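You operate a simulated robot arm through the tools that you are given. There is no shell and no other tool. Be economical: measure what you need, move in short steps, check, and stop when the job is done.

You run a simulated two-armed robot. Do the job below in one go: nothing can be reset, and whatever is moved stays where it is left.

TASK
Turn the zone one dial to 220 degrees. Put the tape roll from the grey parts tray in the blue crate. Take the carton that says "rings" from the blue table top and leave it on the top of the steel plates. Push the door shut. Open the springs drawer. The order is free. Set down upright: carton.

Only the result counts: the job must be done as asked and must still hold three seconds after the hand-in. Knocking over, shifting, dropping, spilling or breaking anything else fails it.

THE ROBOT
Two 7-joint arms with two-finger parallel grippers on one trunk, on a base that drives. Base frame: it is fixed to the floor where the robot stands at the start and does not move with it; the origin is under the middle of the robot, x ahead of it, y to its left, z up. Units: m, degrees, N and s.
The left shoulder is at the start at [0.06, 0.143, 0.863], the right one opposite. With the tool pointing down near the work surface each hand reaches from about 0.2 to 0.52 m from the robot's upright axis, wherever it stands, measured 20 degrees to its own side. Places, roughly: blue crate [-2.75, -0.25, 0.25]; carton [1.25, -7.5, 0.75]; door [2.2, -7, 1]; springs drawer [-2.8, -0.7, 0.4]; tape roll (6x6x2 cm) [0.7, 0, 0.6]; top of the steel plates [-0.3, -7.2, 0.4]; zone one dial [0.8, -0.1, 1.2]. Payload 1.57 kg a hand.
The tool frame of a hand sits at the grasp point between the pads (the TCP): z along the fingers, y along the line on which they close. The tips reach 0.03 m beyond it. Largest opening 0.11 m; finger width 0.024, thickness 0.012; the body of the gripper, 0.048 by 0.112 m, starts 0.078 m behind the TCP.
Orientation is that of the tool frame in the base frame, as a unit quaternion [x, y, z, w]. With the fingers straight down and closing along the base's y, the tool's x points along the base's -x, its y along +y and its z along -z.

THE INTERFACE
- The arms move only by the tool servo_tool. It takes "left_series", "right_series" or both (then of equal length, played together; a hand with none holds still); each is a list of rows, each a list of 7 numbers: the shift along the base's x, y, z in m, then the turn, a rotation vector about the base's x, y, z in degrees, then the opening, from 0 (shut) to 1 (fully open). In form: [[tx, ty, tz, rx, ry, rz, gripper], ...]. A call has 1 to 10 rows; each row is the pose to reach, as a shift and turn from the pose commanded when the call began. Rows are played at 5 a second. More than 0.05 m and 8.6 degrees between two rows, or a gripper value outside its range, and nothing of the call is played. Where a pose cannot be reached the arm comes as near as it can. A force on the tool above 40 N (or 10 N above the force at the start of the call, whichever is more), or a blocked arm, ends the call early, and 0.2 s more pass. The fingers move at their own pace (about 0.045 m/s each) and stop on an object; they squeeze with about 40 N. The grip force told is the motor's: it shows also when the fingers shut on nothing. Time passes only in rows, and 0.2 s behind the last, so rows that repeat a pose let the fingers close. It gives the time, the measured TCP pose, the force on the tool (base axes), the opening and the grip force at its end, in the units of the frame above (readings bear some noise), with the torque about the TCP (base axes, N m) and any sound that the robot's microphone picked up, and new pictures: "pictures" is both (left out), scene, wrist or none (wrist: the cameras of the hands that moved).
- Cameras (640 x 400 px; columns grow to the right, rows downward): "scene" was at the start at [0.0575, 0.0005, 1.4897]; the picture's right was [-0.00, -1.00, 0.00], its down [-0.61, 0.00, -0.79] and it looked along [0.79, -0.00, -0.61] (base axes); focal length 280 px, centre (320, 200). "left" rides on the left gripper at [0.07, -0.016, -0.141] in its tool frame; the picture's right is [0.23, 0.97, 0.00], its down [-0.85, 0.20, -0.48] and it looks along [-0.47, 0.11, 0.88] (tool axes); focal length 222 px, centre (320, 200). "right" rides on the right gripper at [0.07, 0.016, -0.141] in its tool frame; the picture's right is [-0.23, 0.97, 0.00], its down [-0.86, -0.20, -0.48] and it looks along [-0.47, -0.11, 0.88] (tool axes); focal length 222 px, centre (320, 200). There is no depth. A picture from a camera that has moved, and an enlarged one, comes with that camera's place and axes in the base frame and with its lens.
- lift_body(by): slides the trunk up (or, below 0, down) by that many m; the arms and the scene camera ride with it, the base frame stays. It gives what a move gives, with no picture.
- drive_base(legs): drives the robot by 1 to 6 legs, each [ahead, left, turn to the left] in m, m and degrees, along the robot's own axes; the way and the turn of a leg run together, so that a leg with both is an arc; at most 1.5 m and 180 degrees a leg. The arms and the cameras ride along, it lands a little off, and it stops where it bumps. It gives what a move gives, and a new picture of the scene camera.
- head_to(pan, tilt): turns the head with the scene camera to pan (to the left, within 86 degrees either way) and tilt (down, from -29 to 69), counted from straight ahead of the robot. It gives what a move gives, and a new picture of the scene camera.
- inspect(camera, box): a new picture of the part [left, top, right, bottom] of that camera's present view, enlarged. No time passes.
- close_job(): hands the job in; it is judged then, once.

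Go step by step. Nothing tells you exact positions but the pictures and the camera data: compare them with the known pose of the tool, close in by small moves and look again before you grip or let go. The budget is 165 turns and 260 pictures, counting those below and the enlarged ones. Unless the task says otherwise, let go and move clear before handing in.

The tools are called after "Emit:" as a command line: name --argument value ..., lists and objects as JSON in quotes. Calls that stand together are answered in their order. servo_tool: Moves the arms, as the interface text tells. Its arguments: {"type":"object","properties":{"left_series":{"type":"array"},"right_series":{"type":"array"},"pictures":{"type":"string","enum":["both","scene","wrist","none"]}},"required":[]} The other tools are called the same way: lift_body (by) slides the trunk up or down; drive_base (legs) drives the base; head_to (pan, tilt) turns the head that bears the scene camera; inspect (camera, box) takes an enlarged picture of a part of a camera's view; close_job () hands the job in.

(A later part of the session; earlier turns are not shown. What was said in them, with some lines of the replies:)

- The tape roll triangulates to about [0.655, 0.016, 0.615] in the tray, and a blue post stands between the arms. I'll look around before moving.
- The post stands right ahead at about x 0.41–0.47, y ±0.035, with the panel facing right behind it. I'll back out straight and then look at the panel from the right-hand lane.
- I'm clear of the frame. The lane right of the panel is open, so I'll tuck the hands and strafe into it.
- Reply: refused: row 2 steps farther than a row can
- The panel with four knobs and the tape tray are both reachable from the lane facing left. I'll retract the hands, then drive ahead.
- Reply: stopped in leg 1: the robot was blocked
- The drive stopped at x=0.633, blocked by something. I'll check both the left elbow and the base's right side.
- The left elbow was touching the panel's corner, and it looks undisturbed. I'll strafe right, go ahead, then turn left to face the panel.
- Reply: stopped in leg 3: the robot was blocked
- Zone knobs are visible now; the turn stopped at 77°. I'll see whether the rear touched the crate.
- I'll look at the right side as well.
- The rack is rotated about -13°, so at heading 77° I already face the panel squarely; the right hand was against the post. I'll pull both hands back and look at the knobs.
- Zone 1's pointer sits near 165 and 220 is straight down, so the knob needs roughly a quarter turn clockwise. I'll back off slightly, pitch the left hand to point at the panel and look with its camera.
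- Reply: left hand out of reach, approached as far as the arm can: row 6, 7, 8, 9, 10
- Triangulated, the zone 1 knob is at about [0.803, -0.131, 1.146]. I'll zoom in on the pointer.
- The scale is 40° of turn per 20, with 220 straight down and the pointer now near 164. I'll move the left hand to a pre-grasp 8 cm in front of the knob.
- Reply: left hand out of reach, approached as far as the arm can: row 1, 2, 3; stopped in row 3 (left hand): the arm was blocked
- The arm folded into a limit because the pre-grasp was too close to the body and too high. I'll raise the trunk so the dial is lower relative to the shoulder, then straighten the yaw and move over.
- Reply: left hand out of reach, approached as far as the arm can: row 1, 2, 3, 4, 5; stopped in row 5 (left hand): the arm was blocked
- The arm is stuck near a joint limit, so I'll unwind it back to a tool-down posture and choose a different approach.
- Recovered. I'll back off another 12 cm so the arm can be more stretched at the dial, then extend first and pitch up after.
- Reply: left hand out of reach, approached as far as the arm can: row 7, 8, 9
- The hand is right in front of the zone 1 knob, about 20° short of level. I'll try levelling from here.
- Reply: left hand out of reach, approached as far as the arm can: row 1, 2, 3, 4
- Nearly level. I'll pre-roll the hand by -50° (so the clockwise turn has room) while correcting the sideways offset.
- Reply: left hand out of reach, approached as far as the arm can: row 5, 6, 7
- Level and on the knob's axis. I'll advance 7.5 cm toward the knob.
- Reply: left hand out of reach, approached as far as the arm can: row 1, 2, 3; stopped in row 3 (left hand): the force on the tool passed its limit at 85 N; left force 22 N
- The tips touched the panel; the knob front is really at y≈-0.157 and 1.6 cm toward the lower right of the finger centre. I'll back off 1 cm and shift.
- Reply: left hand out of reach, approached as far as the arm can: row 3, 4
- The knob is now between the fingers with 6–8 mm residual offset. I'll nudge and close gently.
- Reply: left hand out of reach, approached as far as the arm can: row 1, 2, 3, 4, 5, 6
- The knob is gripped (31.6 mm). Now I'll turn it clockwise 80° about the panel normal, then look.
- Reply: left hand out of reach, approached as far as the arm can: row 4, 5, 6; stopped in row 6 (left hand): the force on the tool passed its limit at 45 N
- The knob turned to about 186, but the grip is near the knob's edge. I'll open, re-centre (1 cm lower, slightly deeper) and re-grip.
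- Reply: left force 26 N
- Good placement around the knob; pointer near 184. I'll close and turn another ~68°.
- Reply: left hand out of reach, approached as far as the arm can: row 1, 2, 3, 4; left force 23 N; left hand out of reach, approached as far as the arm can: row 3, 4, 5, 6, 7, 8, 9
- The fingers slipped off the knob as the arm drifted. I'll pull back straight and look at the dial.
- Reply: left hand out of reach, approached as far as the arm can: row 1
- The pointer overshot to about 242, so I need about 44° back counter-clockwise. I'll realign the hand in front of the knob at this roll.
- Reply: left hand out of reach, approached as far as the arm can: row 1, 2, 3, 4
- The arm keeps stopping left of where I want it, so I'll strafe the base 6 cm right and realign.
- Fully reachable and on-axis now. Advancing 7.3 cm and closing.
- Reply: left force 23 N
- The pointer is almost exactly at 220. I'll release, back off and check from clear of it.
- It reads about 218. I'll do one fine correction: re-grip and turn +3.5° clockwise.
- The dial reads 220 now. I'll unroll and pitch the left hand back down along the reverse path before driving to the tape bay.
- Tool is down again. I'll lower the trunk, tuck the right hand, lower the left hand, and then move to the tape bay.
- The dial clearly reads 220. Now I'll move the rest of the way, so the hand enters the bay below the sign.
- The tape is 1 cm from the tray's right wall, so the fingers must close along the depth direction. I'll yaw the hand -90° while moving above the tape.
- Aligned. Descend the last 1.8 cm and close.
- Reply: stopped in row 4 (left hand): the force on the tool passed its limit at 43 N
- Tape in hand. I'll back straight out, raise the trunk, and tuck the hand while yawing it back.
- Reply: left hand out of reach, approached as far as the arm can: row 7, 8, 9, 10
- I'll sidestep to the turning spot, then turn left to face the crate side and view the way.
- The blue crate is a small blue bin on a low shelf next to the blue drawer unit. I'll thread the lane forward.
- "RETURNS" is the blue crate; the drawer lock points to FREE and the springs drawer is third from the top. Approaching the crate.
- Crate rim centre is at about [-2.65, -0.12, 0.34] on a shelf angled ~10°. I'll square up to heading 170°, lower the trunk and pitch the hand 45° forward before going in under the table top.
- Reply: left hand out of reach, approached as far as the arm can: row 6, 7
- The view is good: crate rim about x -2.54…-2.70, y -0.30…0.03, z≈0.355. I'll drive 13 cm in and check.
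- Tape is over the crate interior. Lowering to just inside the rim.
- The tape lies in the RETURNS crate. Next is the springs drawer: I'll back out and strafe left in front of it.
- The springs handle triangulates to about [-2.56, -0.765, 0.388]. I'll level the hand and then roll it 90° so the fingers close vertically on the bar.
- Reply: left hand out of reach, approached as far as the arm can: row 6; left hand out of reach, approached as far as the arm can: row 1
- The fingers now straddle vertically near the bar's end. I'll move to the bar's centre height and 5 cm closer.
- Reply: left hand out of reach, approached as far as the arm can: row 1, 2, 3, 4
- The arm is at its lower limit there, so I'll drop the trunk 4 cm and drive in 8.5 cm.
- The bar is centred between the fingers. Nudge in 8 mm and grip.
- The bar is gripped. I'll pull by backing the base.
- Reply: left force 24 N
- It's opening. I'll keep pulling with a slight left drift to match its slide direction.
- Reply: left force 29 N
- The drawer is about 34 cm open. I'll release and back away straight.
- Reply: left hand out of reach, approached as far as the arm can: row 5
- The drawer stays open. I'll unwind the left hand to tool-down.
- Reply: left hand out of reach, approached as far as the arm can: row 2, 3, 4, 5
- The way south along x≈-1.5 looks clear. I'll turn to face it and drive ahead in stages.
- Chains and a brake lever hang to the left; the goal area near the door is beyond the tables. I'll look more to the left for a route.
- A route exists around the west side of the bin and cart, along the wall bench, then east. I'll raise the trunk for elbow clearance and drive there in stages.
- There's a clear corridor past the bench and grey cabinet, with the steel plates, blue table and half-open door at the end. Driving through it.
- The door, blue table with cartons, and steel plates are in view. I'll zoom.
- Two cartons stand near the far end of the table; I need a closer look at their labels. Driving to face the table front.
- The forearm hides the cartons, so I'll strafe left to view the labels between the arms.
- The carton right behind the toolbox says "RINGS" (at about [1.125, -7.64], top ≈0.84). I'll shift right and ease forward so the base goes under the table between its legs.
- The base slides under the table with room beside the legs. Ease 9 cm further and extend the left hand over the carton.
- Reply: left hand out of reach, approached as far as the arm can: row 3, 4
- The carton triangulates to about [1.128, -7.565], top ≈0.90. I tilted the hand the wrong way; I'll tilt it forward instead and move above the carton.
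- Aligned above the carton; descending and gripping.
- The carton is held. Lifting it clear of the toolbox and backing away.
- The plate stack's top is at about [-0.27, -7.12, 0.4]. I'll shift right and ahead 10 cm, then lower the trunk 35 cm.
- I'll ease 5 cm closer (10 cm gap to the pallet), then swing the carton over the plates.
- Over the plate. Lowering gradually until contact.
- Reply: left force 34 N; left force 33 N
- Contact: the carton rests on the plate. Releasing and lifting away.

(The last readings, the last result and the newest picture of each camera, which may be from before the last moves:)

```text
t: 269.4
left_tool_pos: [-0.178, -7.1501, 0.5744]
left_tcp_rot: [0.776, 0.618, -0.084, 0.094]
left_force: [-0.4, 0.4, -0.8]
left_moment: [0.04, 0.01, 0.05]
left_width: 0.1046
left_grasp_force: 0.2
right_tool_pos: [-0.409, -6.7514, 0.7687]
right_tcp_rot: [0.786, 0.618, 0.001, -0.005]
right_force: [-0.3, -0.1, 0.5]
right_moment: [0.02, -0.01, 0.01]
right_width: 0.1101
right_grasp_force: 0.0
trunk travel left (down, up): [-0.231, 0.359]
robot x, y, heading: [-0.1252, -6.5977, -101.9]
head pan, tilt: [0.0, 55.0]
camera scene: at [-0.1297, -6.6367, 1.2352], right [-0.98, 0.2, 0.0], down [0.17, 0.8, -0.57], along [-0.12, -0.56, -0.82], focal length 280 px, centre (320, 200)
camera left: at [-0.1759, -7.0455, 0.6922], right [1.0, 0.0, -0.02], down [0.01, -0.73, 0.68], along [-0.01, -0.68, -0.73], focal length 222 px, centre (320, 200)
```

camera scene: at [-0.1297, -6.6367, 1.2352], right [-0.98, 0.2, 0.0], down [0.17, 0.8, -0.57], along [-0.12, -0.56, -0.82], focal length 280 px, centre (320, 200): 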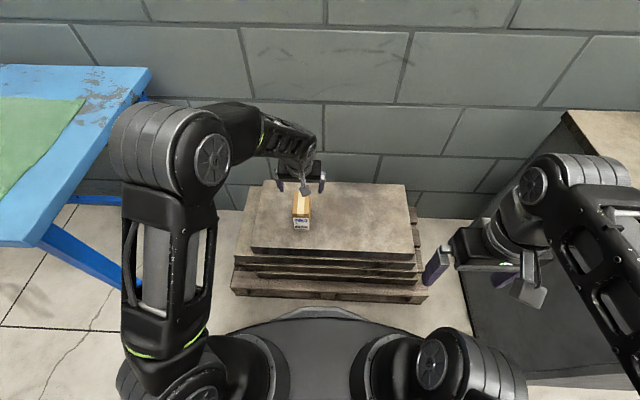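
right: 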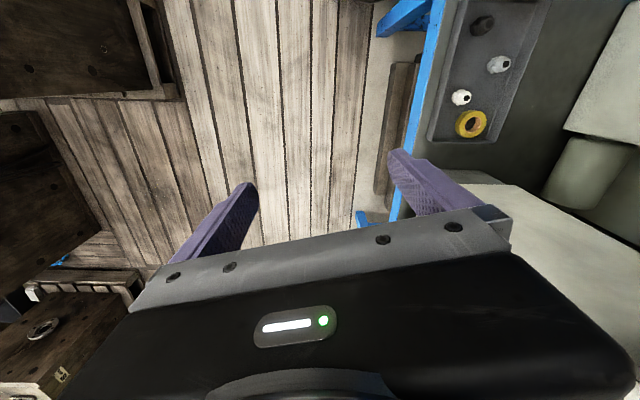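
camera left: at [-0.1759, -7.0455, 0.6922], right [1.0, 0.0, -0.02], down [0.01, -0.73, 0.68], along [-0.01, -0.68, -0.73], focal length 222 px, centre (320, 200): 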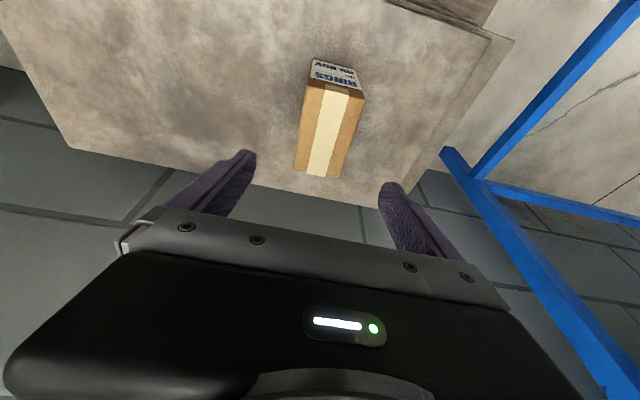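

The carton stands upright on the plates. Next is the door: I'll retract, raise the trunk, and drive back toward it.

Emit:
servo_tool --left_series '[[0.01, 0.03, 0.04, 0, 0, 0, 0.8], [0.02, 0.06, 0.08, 4, -0.9, 0, 0.6], [0.03, 0.1, 0.11, 8, -1.7, 0, 0.4], [0.035, 0.14, 0.14, 12, -2.5, 0, 0.2], [0.04, 0.17, 0.15, 14, -2.9, 0, 0.1]]' --pictures "none"

Emit:
drive_base --legs '[[-0.22, 0, 0]]'

Emit:
lift_body --by 0.25

Emit:
drive_base --legs '[[0, 0.5, 0], [0, 0, 75]]'

Emit:
head_to --pan -5 --tilt 30

```text
refused: row 1 steps farther than a row can; nothing moved
```

```text
t: 271.1
left_tool_pos: [-0.1343, -6.9337, 0.5739]
left_tcp_rot: [0.777, 0.617, -0.085, 0.092]
left_force: [0.4, -0.2, 0.2]
left_moment: [-0.03, -0.04, 0.02]
left_width: 0.1043
left_grasp_force: 0.0
right_tool_pos: [-0.3643, -6.5341, 0.7693]
right_tcp_rot: [0.787, 0.618, 0.001, -0.005]
right_force: [-0.1, 0.1, 0.5]
right_moment: [-0.02, 0.04, -0.03]
right_width: 0.1098
right_grasp_force: 0.0
trunk travel left (down, up): [-0.231, 0.359]
robot x, y, heading: [-0.08, -6.3797, -101.7]
head pan, tilt: [0.0, 55.0]
camera scene: at [-0.085, -6.4206, 1.2352], right [-0.98, 0.2, 0.0], down [0.17, 0.8, -0.57], along [-0.12, -0.56, -0.82], focal length 280 px, centre (320, 200)
```

scene: 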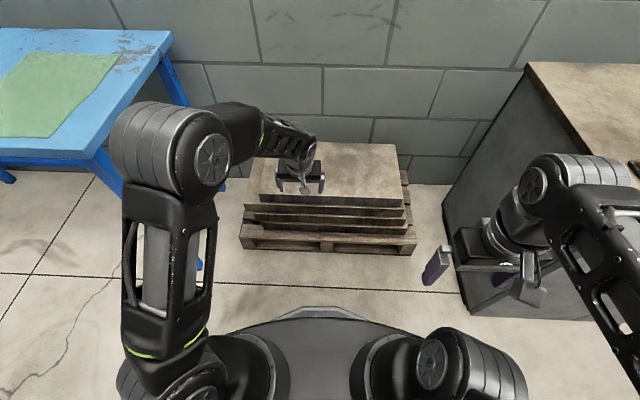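

```text
t: 273.7
left_tool_pos: [-0.1348, -6.9344, 0.8238]
left_tcp_rot: [0.776, 0.618, -0.085, 0.093]
left_force: [-0.4, 0.5, -0.1]
left_moment: [-0.04, 0.01, 0.01]
left_width: 0.1047
left_grasp_force: 0.1
right_tool_pos: [-0.3648, -6.5353, 1.0178]
right_tcp_rot: [0.786, 0.618, 0.001, -0.005]
right_force: [-1.3, 0.3, 0.7]
right_moment: [-0.04, 0.01, 0.01]
right_width: 0.1101
right_grasp_force: 0.0
trunk travel left (down, up): [-0.481, 0.109]
robot x, y, heading: [-0.0758, -6.3791, -101.7]
head pan, tilt: [0.0, 55.0]
```

```text
t: 276.1
left_tool_pos: [0.2559, -7.014, 0.8252]
left_tcp_rot: [0.784, 0.608, -0.097, 0.085]
left_force: [-15.5, 3.5, -7.0]
left_moment: [0.15, 0.84, -0.12]
left_width: 0.0897
left_grasp_force: 0.0
right_tool_pos: [0.0464, -6.6187, 1.0178]
right_tcp_rot: [0.788, 0.616, 0.001, -0.005]
right_force: [-0.1, 0.2, 0.3]
right_moment: [0.0, -0.01, 0.01]
right_width: 0.11
right_grasp_force: 0.0
trunk travel left (down, up): [-0.481, 0.109]
robot x, y, heading: [0.3351, -6.4685, -101.7]
head pan, tilt: [0.0, 55.0]
stopped in leg 1: the force on the tool passed its limit at 48 N (the readings are from after the stop); the commanded pose is now the measured one
camera scene: at [0.3248, -6.5063, 1.4852], right [-0.98, 0.21, 0.0], down [0.17, 0.8, -0.57], along [-0.12, -0.56, -0.82], focal length 280 px, centre (320, 200)
```

scene: 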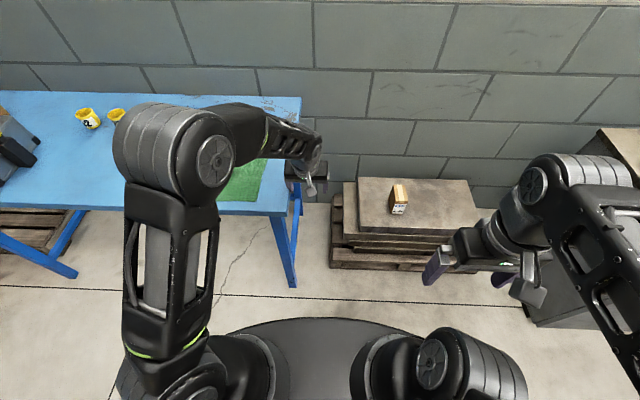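

```text
t: 277.0
left_tool_pos: [0.2576, -7.0144, 0.8254]
left_tcp_rot: [0.783, 0.608, -0.095, 0.086]
left_force: [-22.8, 4.5, -6.4]
left_moment: [0.29, 1.0, -0.27]
left_width: 0.0846
left_grasp_force: 0.1
right_tool_pos: [0.0456, -6.619, 1.0179]
right_tcp_rot: [0.787, 0.617, 0.001, -0.004]
right_force: [0.7, 0.6, -0.2]
right_moment: [0.04, -0.02, -0.01]
right_width: 0.1098
right_grasp_force: 0.1
trunk travel left (down, up): [-0.481, 0.109]
robot x, y, heading: [0.3326, -6.4676, -102.0]
head pan, tilt: [-5.0, 30.0]
camera scene: at [0.3129, -6.5223, 1.5211], right [-0.96, 0.29, 0.0], down [0.15, 0.48, -0.87], along [-0.25, -0.83, -0.5], focal length 280 px, centre (320, 200)
```

scene: 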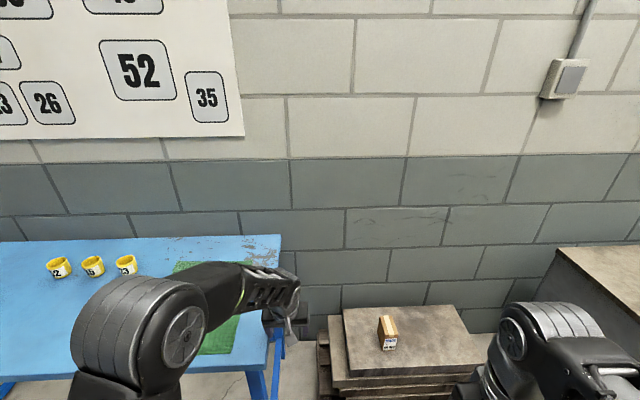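

The refused retract meant the hand bumped the table end; nothing seems displaced (cups upright). I'll back off right, then retract the arm properly.

Emit:
drive_base --legs '[[0, -0.08, 0]]'

Emit:
servo_tool --left_series '[[0.005, 0.02, 0.035, 0, 0, 0, 0.8], [0.01, 0.04, 0.07, 4, -0.9, 0, 0.6], [0.02, 0.07, 0.1, 8, -1.7, 0, 0.4], [0.03, 0.105, 0.12, 12, -2.5, 0, 0.2], [0.035, 0.14, 0.14, 14, -2.9, 0, 0.1], [0.04, 0.17, 0.15, 14, -2.9, 0, 0.1]]' --pictures "scene"

```text
t: 278.1
left_tool_pos: [0.1814, -6.9994, 0.8251]
left_tcp_rot: [0.782, 0.61, -0.095, 0.087]
left_force: [0.2, 0.0, 0.0]
left_moment: [0.02, -0.02, 0.02]
left_width: 0.1045
left_grasp_force: 0.0
right_tool_pos: [-0.031, -6.6035, 1.018]
right_tcp_rot: [0.787, 0.617, 0.001, -0.004]
right_force: [-0.1, -0.3, 0.0]
right_moment: [0.0, -0.06, 0.03]
right_width: 0.1101
right_grasp_force: 0.0
trunk travel left (down, up): [-0.481, 0.109]
robot x, y, heading: [0.2611, -6.4498, -102.1]
head pan, tilt: [-5.0, 30.0]
camera scene: at [0.2358, -6.5054, 1.5212], right [-0.96, 0.29, 0.0], down [0.15, 0.48, -0.87], along [-0.25, -0.83, -0.5], focal length 280 px, centre (320, 200)
```

scene: 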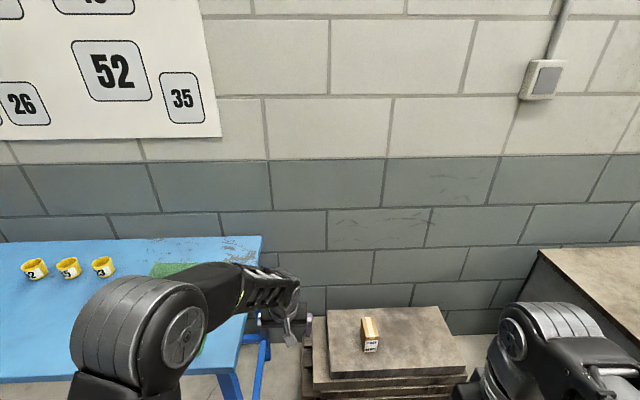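

```text
t: 279.5
left_tool_pos: [0.2219, -6.8283, 0.9735]
left_tcp_rot: [0.789, 0.614, -0.001, 0.007]
left_force: [0.8, 0.6, 1.2]
left_moment: [-0.01, 0.0, -0.02]
left_width: 0.011
left_grasp_force: 0.1
right_tool_pos: [-0.0312, -6.603, 1.0195]
right_tcp_rot: [0.787, 0.617, 0.0, -0.005]
right_force: [-0.5, 0.0, -0.6]
right_moment: [-0.03, 0.01, 0.0]
right_width: 0.1098
right_grasp_force: 0.1
trunk travel left (down, up): [-0.481, 0.109]
robot x, y, heading: [0.2598, -6.4456, -101.8]
head pan, tilt: [-5.0, 30.0]
camera scene: at [0.2379, -6.5052, 1.5213], right [-0.96, 0.29, 0.0], down [0.14, 0.48, -0.87], along [-0.25, -0.83, -0.5], focal length 280 px, centre (320, 200)
```

scene: 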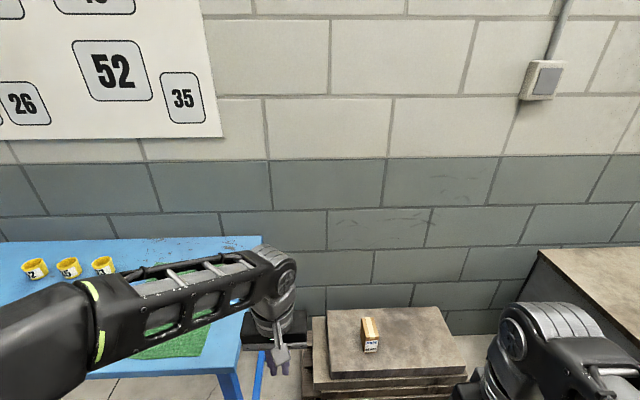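

Emit:
drive_base --legs '[[0, 0.82, 0], [0, 0, 75]]'

Emit:
head_to --pan 0 --tilt 20

```text
t: 287.1
left_tool_pos: [1.4159, -6.748, 0.9743]
left_tcp_rot: [0.247, 0.969, 0.003, 0.005]
left_force: [-0.2, -0.6, 0.5]
left_moment: [0.01, 0.03, 0.0]
left_width: 0.0111
left_grasp_force: 0.1
right_tool_pos: [1.1326, -6.9346, 1.0188]
right_tcp_rot: [0.244, 0.97, -0.003, -0.005]
right_force: [-0.1, 0.5, -0.9]
right_moment: [-0.01, 0.02, 0.02]
right_width: 0.1102
right_grasp_force: 0.1
trunk travel left (down, up): [-0.481, 0.109]
robot x, y, heading: [1.0583, -6.6229, -26.2]
head pan, tilt: [-5.0, 30.0]
camera scene: at [1.1082, -6.6506, 1.5212], right [-0.52, -0.85, 0.0], down [-0.43, 0.26, -0.87], along [0.74, -0.45, -0.5], focal length 280 px, centre (320, 200)
```

scene: 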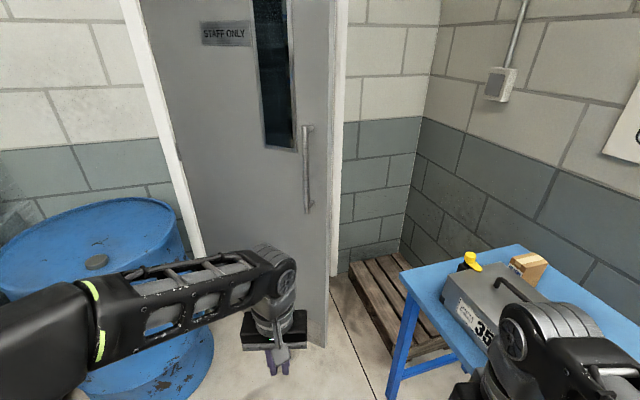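

```text
t: 287.8
left_tool_pos: [1.417, -6.7467, 0.9741]
left_tcp_rot: [0.247, 0.969, 0.003, 0.005]
left_force: [0.7, 0.2, 1.0]
left_moment: [0.02, -0.01, 0.0]
left_width: 0.0108
left_grasp_force: 0.0
right_tool_pos: [1.1333, -6.9343, 1.0187]
right_tcp_rot: [0.244, 0.97, -0.002, -0.005]
right_force: [0.5, -0.8, 0.4]
right_moment: [0.03, -0.04, -0.05]
right_width: 0.11
right_grasp_force: 0.0
trunk travel left (down, up): [-0.481, 0.109]
robot x, y, heading: [1.0568, -6.6177, -26.4]
head pan, tilt: [0.0, 20.0]
camera scene: at [1.1143, -6.6449, 1.5373], right [-0.45, -0.9, 0.0], down [-0.31, 0.15, -0.94], along [0.84, -0.42, -0.34], focal length 280 px, centre (320, 200)
```

scene: 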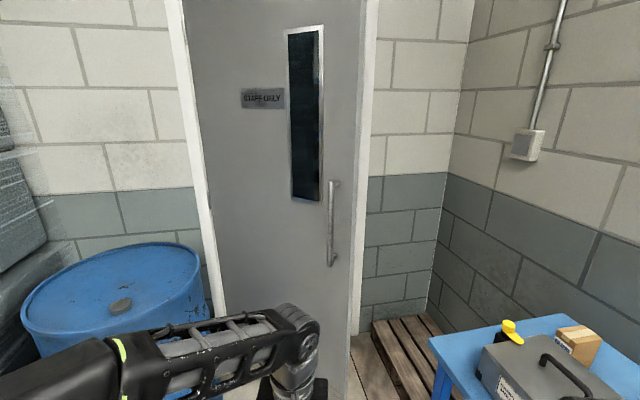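

The door stands about 37° open, hinged on the drum side. I'll make a closed fist with the left hand, pitch it forward and extend it for pushing.

Emit:
servo_tool --left_series '[[0.02, -0.01, 0.01, -3.6, -7.3, 0, 0], [0.05, -0.025, 0.02, -7.2, -14.5, 0, 0], [0.08, -0.04, 0.03, -10.8, -21.8, 0, 0], [0.11, -0.055, 0.04, -14.4, -29, 0, 0], [0.14, -0.07, 0.05, -18, -36.2, 0, 0], [0.17, -0.085, 0.06, -21.6, -43.5, 0, 0], [0.19, -0.095, 0.07, -25.2, -50.7, 0, 0], [0.21, -0.105, 0.08, -28.8, -58, 0, 0], [0.22, -0.11, 0.08, -31, -62.7, 0, 0]]' --pictures "both"

```text
t: 289.8
left_tool_pos: [1.6354, -6.8578, 1.0542]
left_tcp_rot: [0.2, 0.792, -0.116, 0.565]
left_force: [0.0, 0.4, 0.7]
left_moment: [0.04, 0.03, 0.04]
left_width: 0.0
left_grasp_force: 21.4
right_tool_pos: [1.134, -6.9351, 1.0185]
right_tcp_rot: [0.245, 0.97, -0.002, -0.004]
right_force: [0.2, -0.4, -0.1]
right_moment: [0.01, -0.02, -0.01]
right_width: 0.1098
right_grasp_force: 0.1
trunk travel left (down, up): [-0.481, 0.109]
robot x, y, heading: [1.0592, -6.616, -26.4]
head pan, tilt: [0.0, 20.0]
camera scene: at [1.1146, -6.6451, 1.5373], right [-0.44, -0.9, 0.0], down [-0.31, 0.15, -0.94], along [0.84, -0.42, -0.34], focal length 280 px, centre (320, 200)
camera left: at [1.4896, -6.7999, 1.0343], right [0.37, 0.91, -0.17], down [-0.08, 0.22, 0.97], along [0.92, -0.35, 0.15], focal length 222 px, centre (320, 200)
```

scene: 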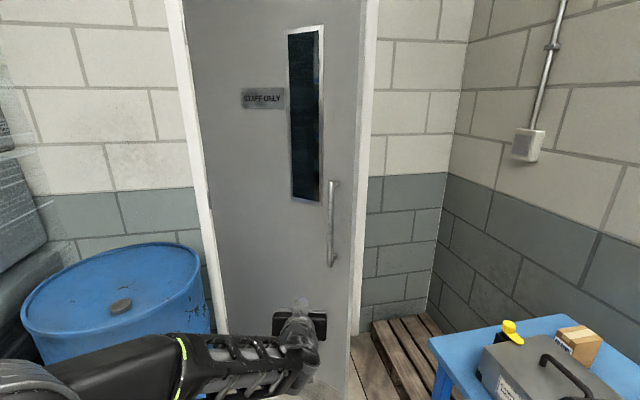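
left: 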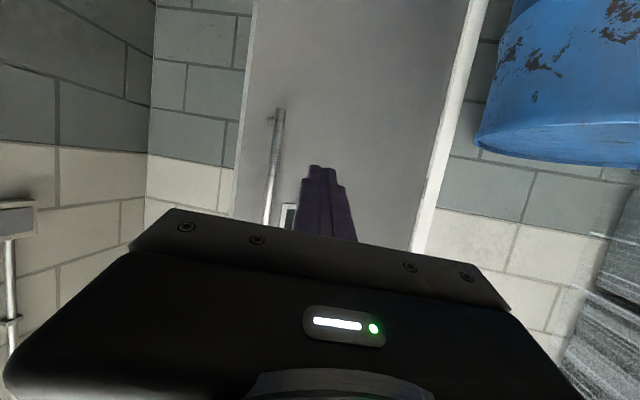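

The fist is aimed between handle and hinge. Driving straight ahead to contact.

Emit:
drive_base --legs '[[0.42, 0, 0]]'

Emit:
head_to --pan 0 --tilt 50

```text
t: 292.4
left_tool_pos: [2.0092, -7.0444, 1.053]
left_tcp_rot: [0.201, 0.792, -0.117, 0.565]
left_force: [-0.1, 0.4, 1.1]
left_moment: [-0.04, 0.03, 0.04]
left_width: 0.0
left_grasp_force: 20.6
right_tool_pos: [1.5072, -7.1219, 1.018]
right_tcp_rot: [0.246, 0.969, -0.002, -0.005]
right_force: [0.2, 0.1, 0.1]
right_moment: [0.01, -0.01, 0.01]
right_width: 0.11
right_grasp_force: 0.1
trunk travel left (down, up): [-0.481, 0.109]
robot x, y, heading: [1.4311, -6.8038, -26.6]
head pan, tilt: [0.0, 20.0]
camera scene: at [1.4887, -6.8318, 1.5373], right [-0.45, -0.89, 0.0], down [-0.31, 0.15, -0.94], along [0.84, -0.42, -0.34], focal length 280 px, centre (320, 200)
```

scene: 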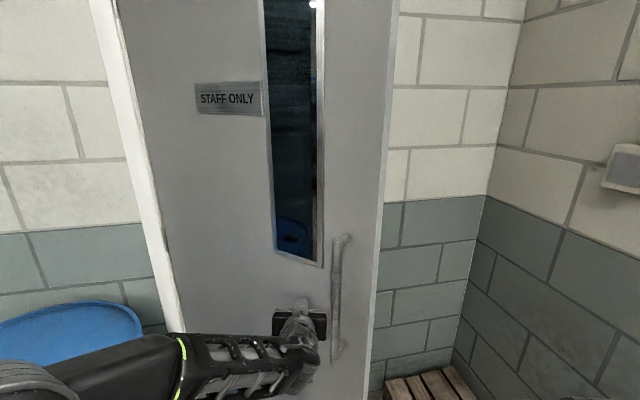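

```text
t: 293.4
left_tool_pos: [2.0085, -7.0455, 1.0542]
left_tcp_rot: [0.201, 0.792, -0.116, 0.565]
left_force: [0.2, -0.4, -0.4]
left_moment: [0.01, 0.0, 0.0]
left_width: 0.0001
left_grasp_force: 21.7
right_tool_pos: [1.5073, -7.121, 1.0186]
right_tcp_rot: [0.246, 0.969, -0.002, -0.004]
right_force: [-0.1, -0.1, 0.1]
right_moment: [0.01, -0.01, 0.01]
right_width: 0.11
right_grasp_force: 0.1
trunk travel left (down, up): [-0.481, 0.109]
robot x, y, heading: [1.4324, -6.806, -26.6]
head pan, tilt: [0.0, 50.0]
camera scene: at [1.4735, -6.8242, 1.4918], right [-0.45, -0.89, 0.0], down [-0.68, 0.34, -0.64], along [0.58, -0.29, -0.77], focal length 280 px, centre (320, 200)
```

scene: 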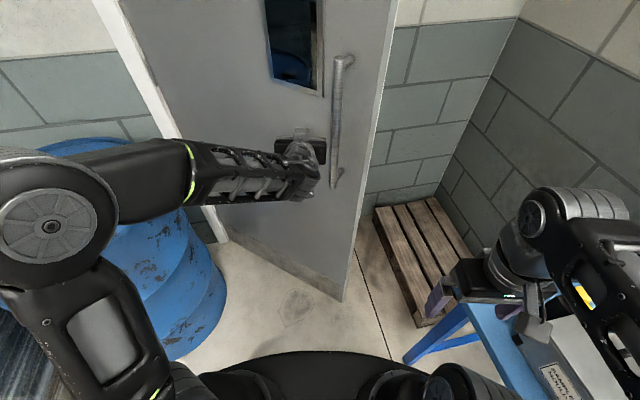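

Emit:
drive_base --legs '[[0.2, 0, 0]]'

```text
t: 294.9
left_tool_pos: [2.1874, -7.1345, 1.0533]
left_tcp_rot: [0.202, 0.792, -0.117, 0.564]
left_force: [-1.3, -0.2, -0.2]
left_moment: [0.0, 0.0, -0.01]
left_width: 0.0
left_grasp_force: 21.3
right_tool_pos: [1.6847, -7.2114, 1.0201]
right_tcp_rot: [0.247, 0.969, -0.003, -0.005]
right_force: [-0.2, 0.0, -0.1]
right_moment: [0.0, 0.0, 0.02]
right_width: 0.1099
right_grasp_force: 0.2
trunk travel left (down, up): [-0.481, 0.109]
robot x, y, heading: [1.6091, -6.8879, -26.9]
head pan, tilt: [0.0, 50.0]
camera scene: at [1.6528, -6.9142, 1.4917], right [-0.45, -0.89, 0.0], down [-0.69, 0.34, -0.64], along [0.57, -0.29, -0.77], focal length 280 px, centre (320, 200)
```

scene: 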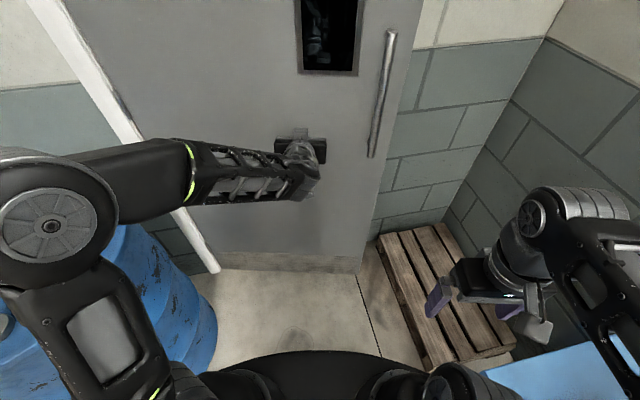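

The door is swinging shut. I'll keep pushing.

Emit:
drive_base --legs '[[0.12, 0, 0]]'

Emit:
head_to --pan -8 --tilt 35

```text
t: 296.2
left_tool_pos: [2.2942, -7.1885, 1.0545]
left_tcp_rot: [0.202, 0.792, -0.117, 0.564]
left_force: [-0.9, -0.4, -0.6]
left_moment: [-0.03, 0.0, -0.03]
left_width: 0.0
left_grasp_force: 20.5
right_tool_pos: [1.7921, -7.2664, 1.0185]
right_tcp_rot: [0.247, 0.969, -0.002, -0.005]
right_force: [0.6, 0.2, -1.0]
right_moment: [0.05, 0.03, 0.02]
right_width: 0.1101
right_grasp_force: 0.1
trunk travel left (down, up): [-0.481, 0.109]
robot x, y, heading: [1.7148, -6.95, -26.5]
head pan, tilt: [0.0, 50.0]
camera scene: at [1.7604, -6.9683, 1.4916], right [-0.45, -0.89, 0.0], down [-0.69, 0.34, -0.64], along [0.57, -0.29, -0.77], focal length 280 px, centre (320, 200)
```

scene: 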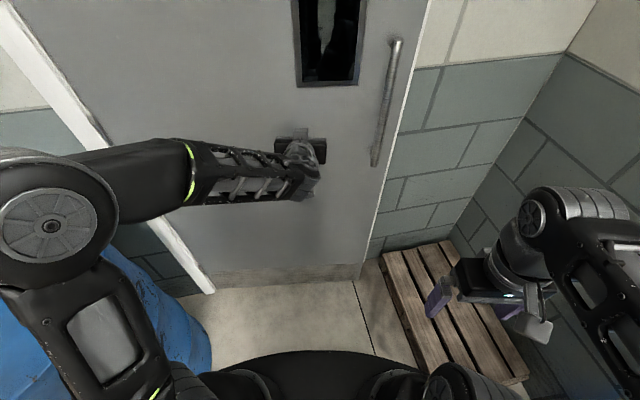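

```text
t: 296.9
left_tool_pos: [2.293, -7.1884, 1.0538]
left_tcp_rot: [0.202, 0.792, -0.117, 0.565]
left_force: [0.0, -0.3, 0.0]
left_moment: [-0.01, 0.04, -0.02]
left_width: 0.0
left_grasp_force: 21.6
right_tool_pos: [1.7921, -7.2646, 1.0193]
right_tcp_rot: [0.247, 0.969, -0.003, -0.004]
right_force: [-0.5, -0.3, -0.5]
right_moment: [0.0, -0.01, -0.01]
right_width: 0.1098
right_grasp_force: 0.1
trunk travel left (down, up): [-0.481, 0.109]
robot x, y, heading: [1.7128, -6.9488, -26.8]
head pan, tilt: [-8.0, 35.0]
camera scene: at [1.7626, -6.9831, 1.5134], right [-0.57, -0.82, 0.0], down [-0.47, 0.33, -0.82], along [0.67, -0.47, -0.57], focal length 280 px, centre (320, 200)
```

scene: 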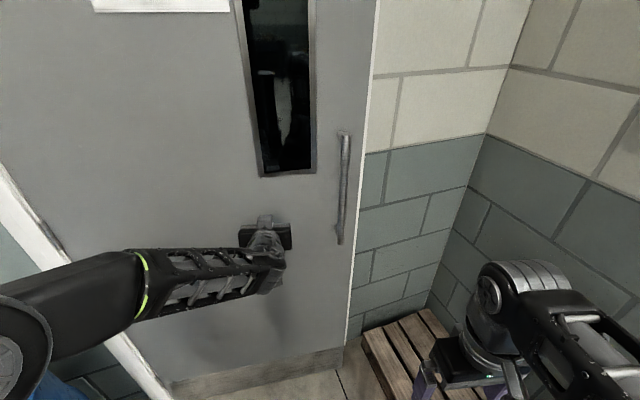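

Emit:
drive_base --legs '[[0.1, 0, 0]]'

```text
t: 298.1
left_tool_pos: [2.385, -7.2338, 1.0532]
left_tcp_rot: [0.201, 0.792, -0.116, 0.564]
left_force: [0.4, 1.0, 0.0]
left_moment: [-0.04, 0.02, -0.01]
left_width: 0.0
left_grasp_force: 21.0
right_tool_pos: [1.8823, -7.3117, 1.019]
right_tcp_rot: [0.247, 0.969, -0.003, -0.004]
right_force: [0.0, -0.3, -0.4]
right_moment: [0.03, 0.02, -0.01]
right_width: 0.11
right_grasp_force: 0.0
trunk travel left (down, up): [-0.481, 0.109]
robot x, y, heading: [1.8004, -6.9927, -26.5]
head pan, tilt: [-8.0, 35.0]
camera scene: at [1.8535, -7.0287, 1.5134], right [-0.57, -0.82, 0.0], down [-0.47, 0.33, -0.82], along [0.67, -0.47, -0.57], focal length 280 px, centre (320, 200)
```

scene: 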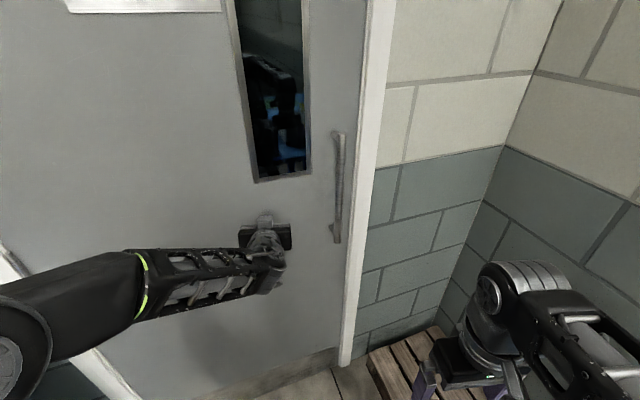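

Emit:
drive_base --legs '[[0.06, 0, 0]]'

Emit:
inspect --camera "scene" --box '[280, 200, 440, 300]'

```text
t: 298.9
left_tool_pos: [2.3916, -7.2389, 1.0578]
left_tcp_rot: [0.201, 0.791, -0.118, 0.566]
left_force: [-22.1, 15.4, 9.9]
left_moment: [-0.08, -0.33, 0.4]
left_width: 0.0001
left_grasp_force: 20.9
right_tool_pos: [1.8947, -7.3148, 1.0184]
right_tcp_rot: [0.247, 0.969, -0.004, -0.002]
right_force: [0.2, 0.2, -0.5]
right_moment: [-0.03, -0.05, -0.01]
right_width: 0.1098
right_grasp_force: 0.0
trunk travel left (down, up): [-0.481, 0.109]
robot x, y, heading: [1.817, -7.0018, -26.3]
head pan, tilt: [-8.0, 35.0]
stopped in leg 1: the force on the tool passed its limit at 155 N (the readings are from after the stop); the commanded pose is now the measured one
camera scene: at [1.8631, -7.0325, 1.5137], right [-0.57, -0.82, 0.0], down [-0.47, 0.32, -0.82], along [0.68, -0.47, -0.57], focal length 280 px, centre (320, 200)
```

scene: 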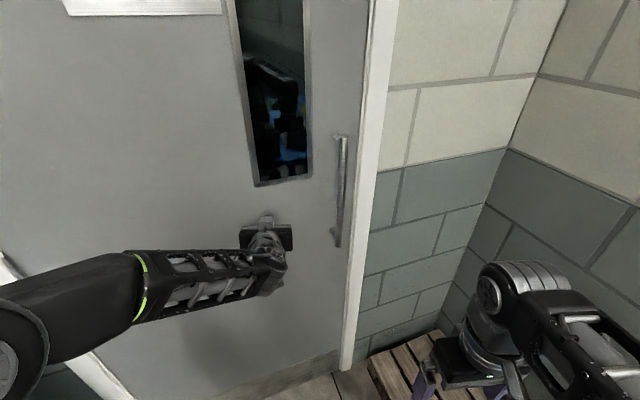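

```text
4.00 times, centred on (360, 250) of scene
camera zoom: at [1.8631, -7.0325, 1.5137], right [-0.57, -0.82, 0.0], down [-0.47, 0.32, -0.82], along [0.68, -0.47, -0.57], focal length 1118 px, centre (160, 0)
```

zoom: 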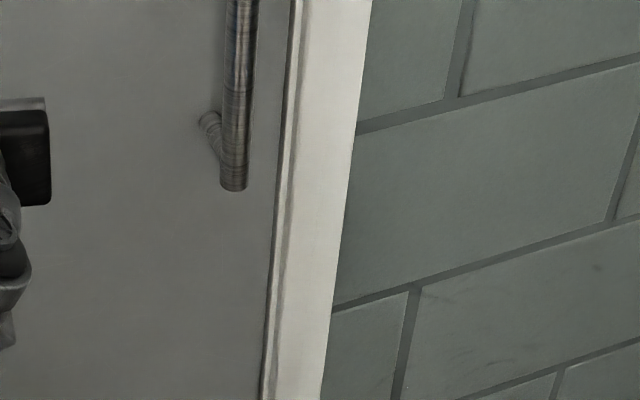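

The door hit its frame and is flush. I'll back off and verify it stays shut.

Emit:
drive_base --legs '[[-0.35, 0, 0]]'

Emit:
head_to --pan 0 --tilt 25

Emit:
inspect --camera "scene" --box '[300, 100, 460, 200]'

```text
t: 301.2
left_tool_pos: [2.0841, -7.0851, 1.0545]
left_tcp_rot: [0.2, 0.792, -0.117, 0.565]
left_force: [0.0, -0.6, -0.4]
left_moment: [-0.01, 0.02, 0.02]
left_width: 0.0001
left_grasp_force: 21.2
right_tool_pos: [1.5841, -7.1611, 1.0192]
right_tcp_rot: [0.247, 0.969, -0.002, -0.003]
right_force: [-0.4, -0.2, 0.1]
right_moment: [-0.01, -0.01, 0.02]
right_width: 0.1102
right_grasp_force: 0.0
trunk travel left (down, up): [-0.481, 0.109]
robot x, y, heading: [1.51, -6.846, -26.6]
head pan, tilt: [-8.0, 35.0]
camera scene: at [1.5555, -6.8793, 1.5135], right [-0.57, -0.82, 0.0], down [-0.47, 0.33, -0.82], along [0.67, -0.47, -0.57], focal length 280 px, centre (320, 200)
```

scene: 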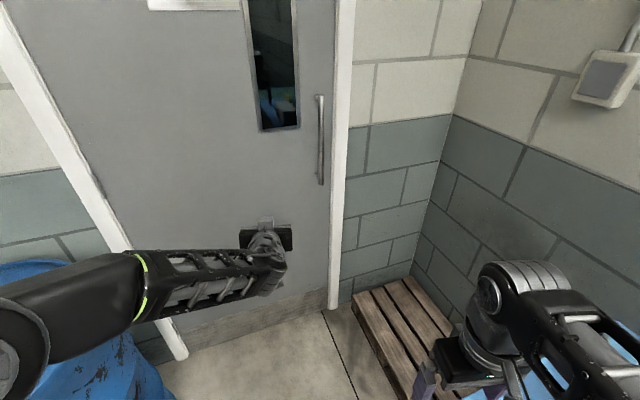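

```text
t: 301.9
left_tool_pos: [2.0834, -7.0842, 1.0546]
left_tcp_rot: [0.2, 0.791, -0.117, 0.566]
left_force: [0.3, -0.3, -0.4]
left_moment: [-0.02, -0.01, 0.02]
left_width: 0.0
left_grasp_force: 21.1
right_tool_pos: [1.5853, -7.1611, 1.0185]
right_tcp_rot: [0.247, 0.969, -0.002, -0.004]
right_force: [-0.8, 0.2, 0.3]
right_moment: [0.01, -0.02, -0.01]
right_width: 0.1099
right_grasp_force: 0.1
trunk travel left (down, up): [-0.481, 0.109]
robot x, y, heading: [1.5097, -6.843, -26.6]
head pan, tilt: [0.0, 25.0]
camera scene: at [1.5661, -6.871, 1.5292], right [-0.45, -0.89, 0.0], down [-0.38, 0.19, -0.91], along [0.81, -0.41, -0.42], focal length 280 px, centre (320, 200)
```

scene: 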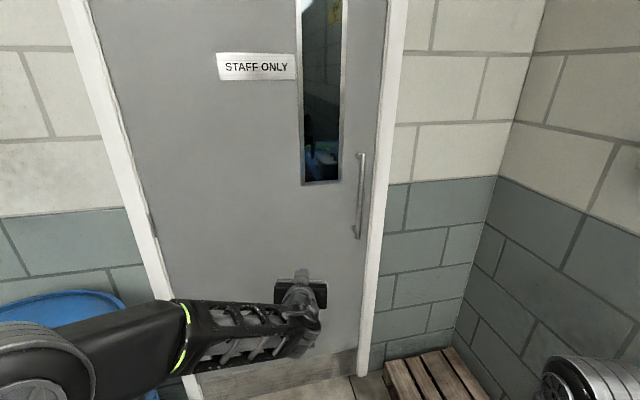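

```text
4.00 times, centred on (380, 150) of scene
camera zoom: at [1.5661, -6.871, 1.5292], right [-0.45, -0.89, 0.0], down [-0.38, 0.19, -0.91], along [0.81, -0.41, -0.42], focal length 1118 px, centre (80, 400)
```

zoom: 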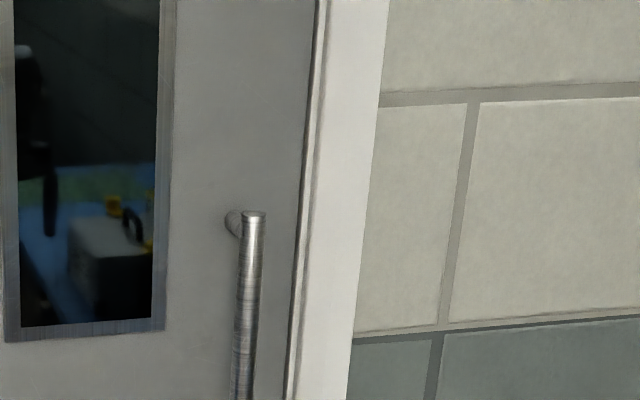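

The door stays flush in its frame, and all five tasks are done with both hands clear. I'll hand in.

Emit:
close_job

```text
The job is handed in.
```

I handed the job in with all five parts done, judging by the last picture I took of each:
- **Dial:** zone one is set to 220 degrees.
- **Tape roll:** it is lying in the blue crate.
- **Drawer:** the springs drawer is pulled out about 34 cm.
- **Carton:** the "rings" carton stands upright on the steel plates.
- **Door:** it is shut flush in its frame.

My left hand bumped the end of the blue table once while I was backing away from the plates. Nothing I could see had shifted or tipped over.
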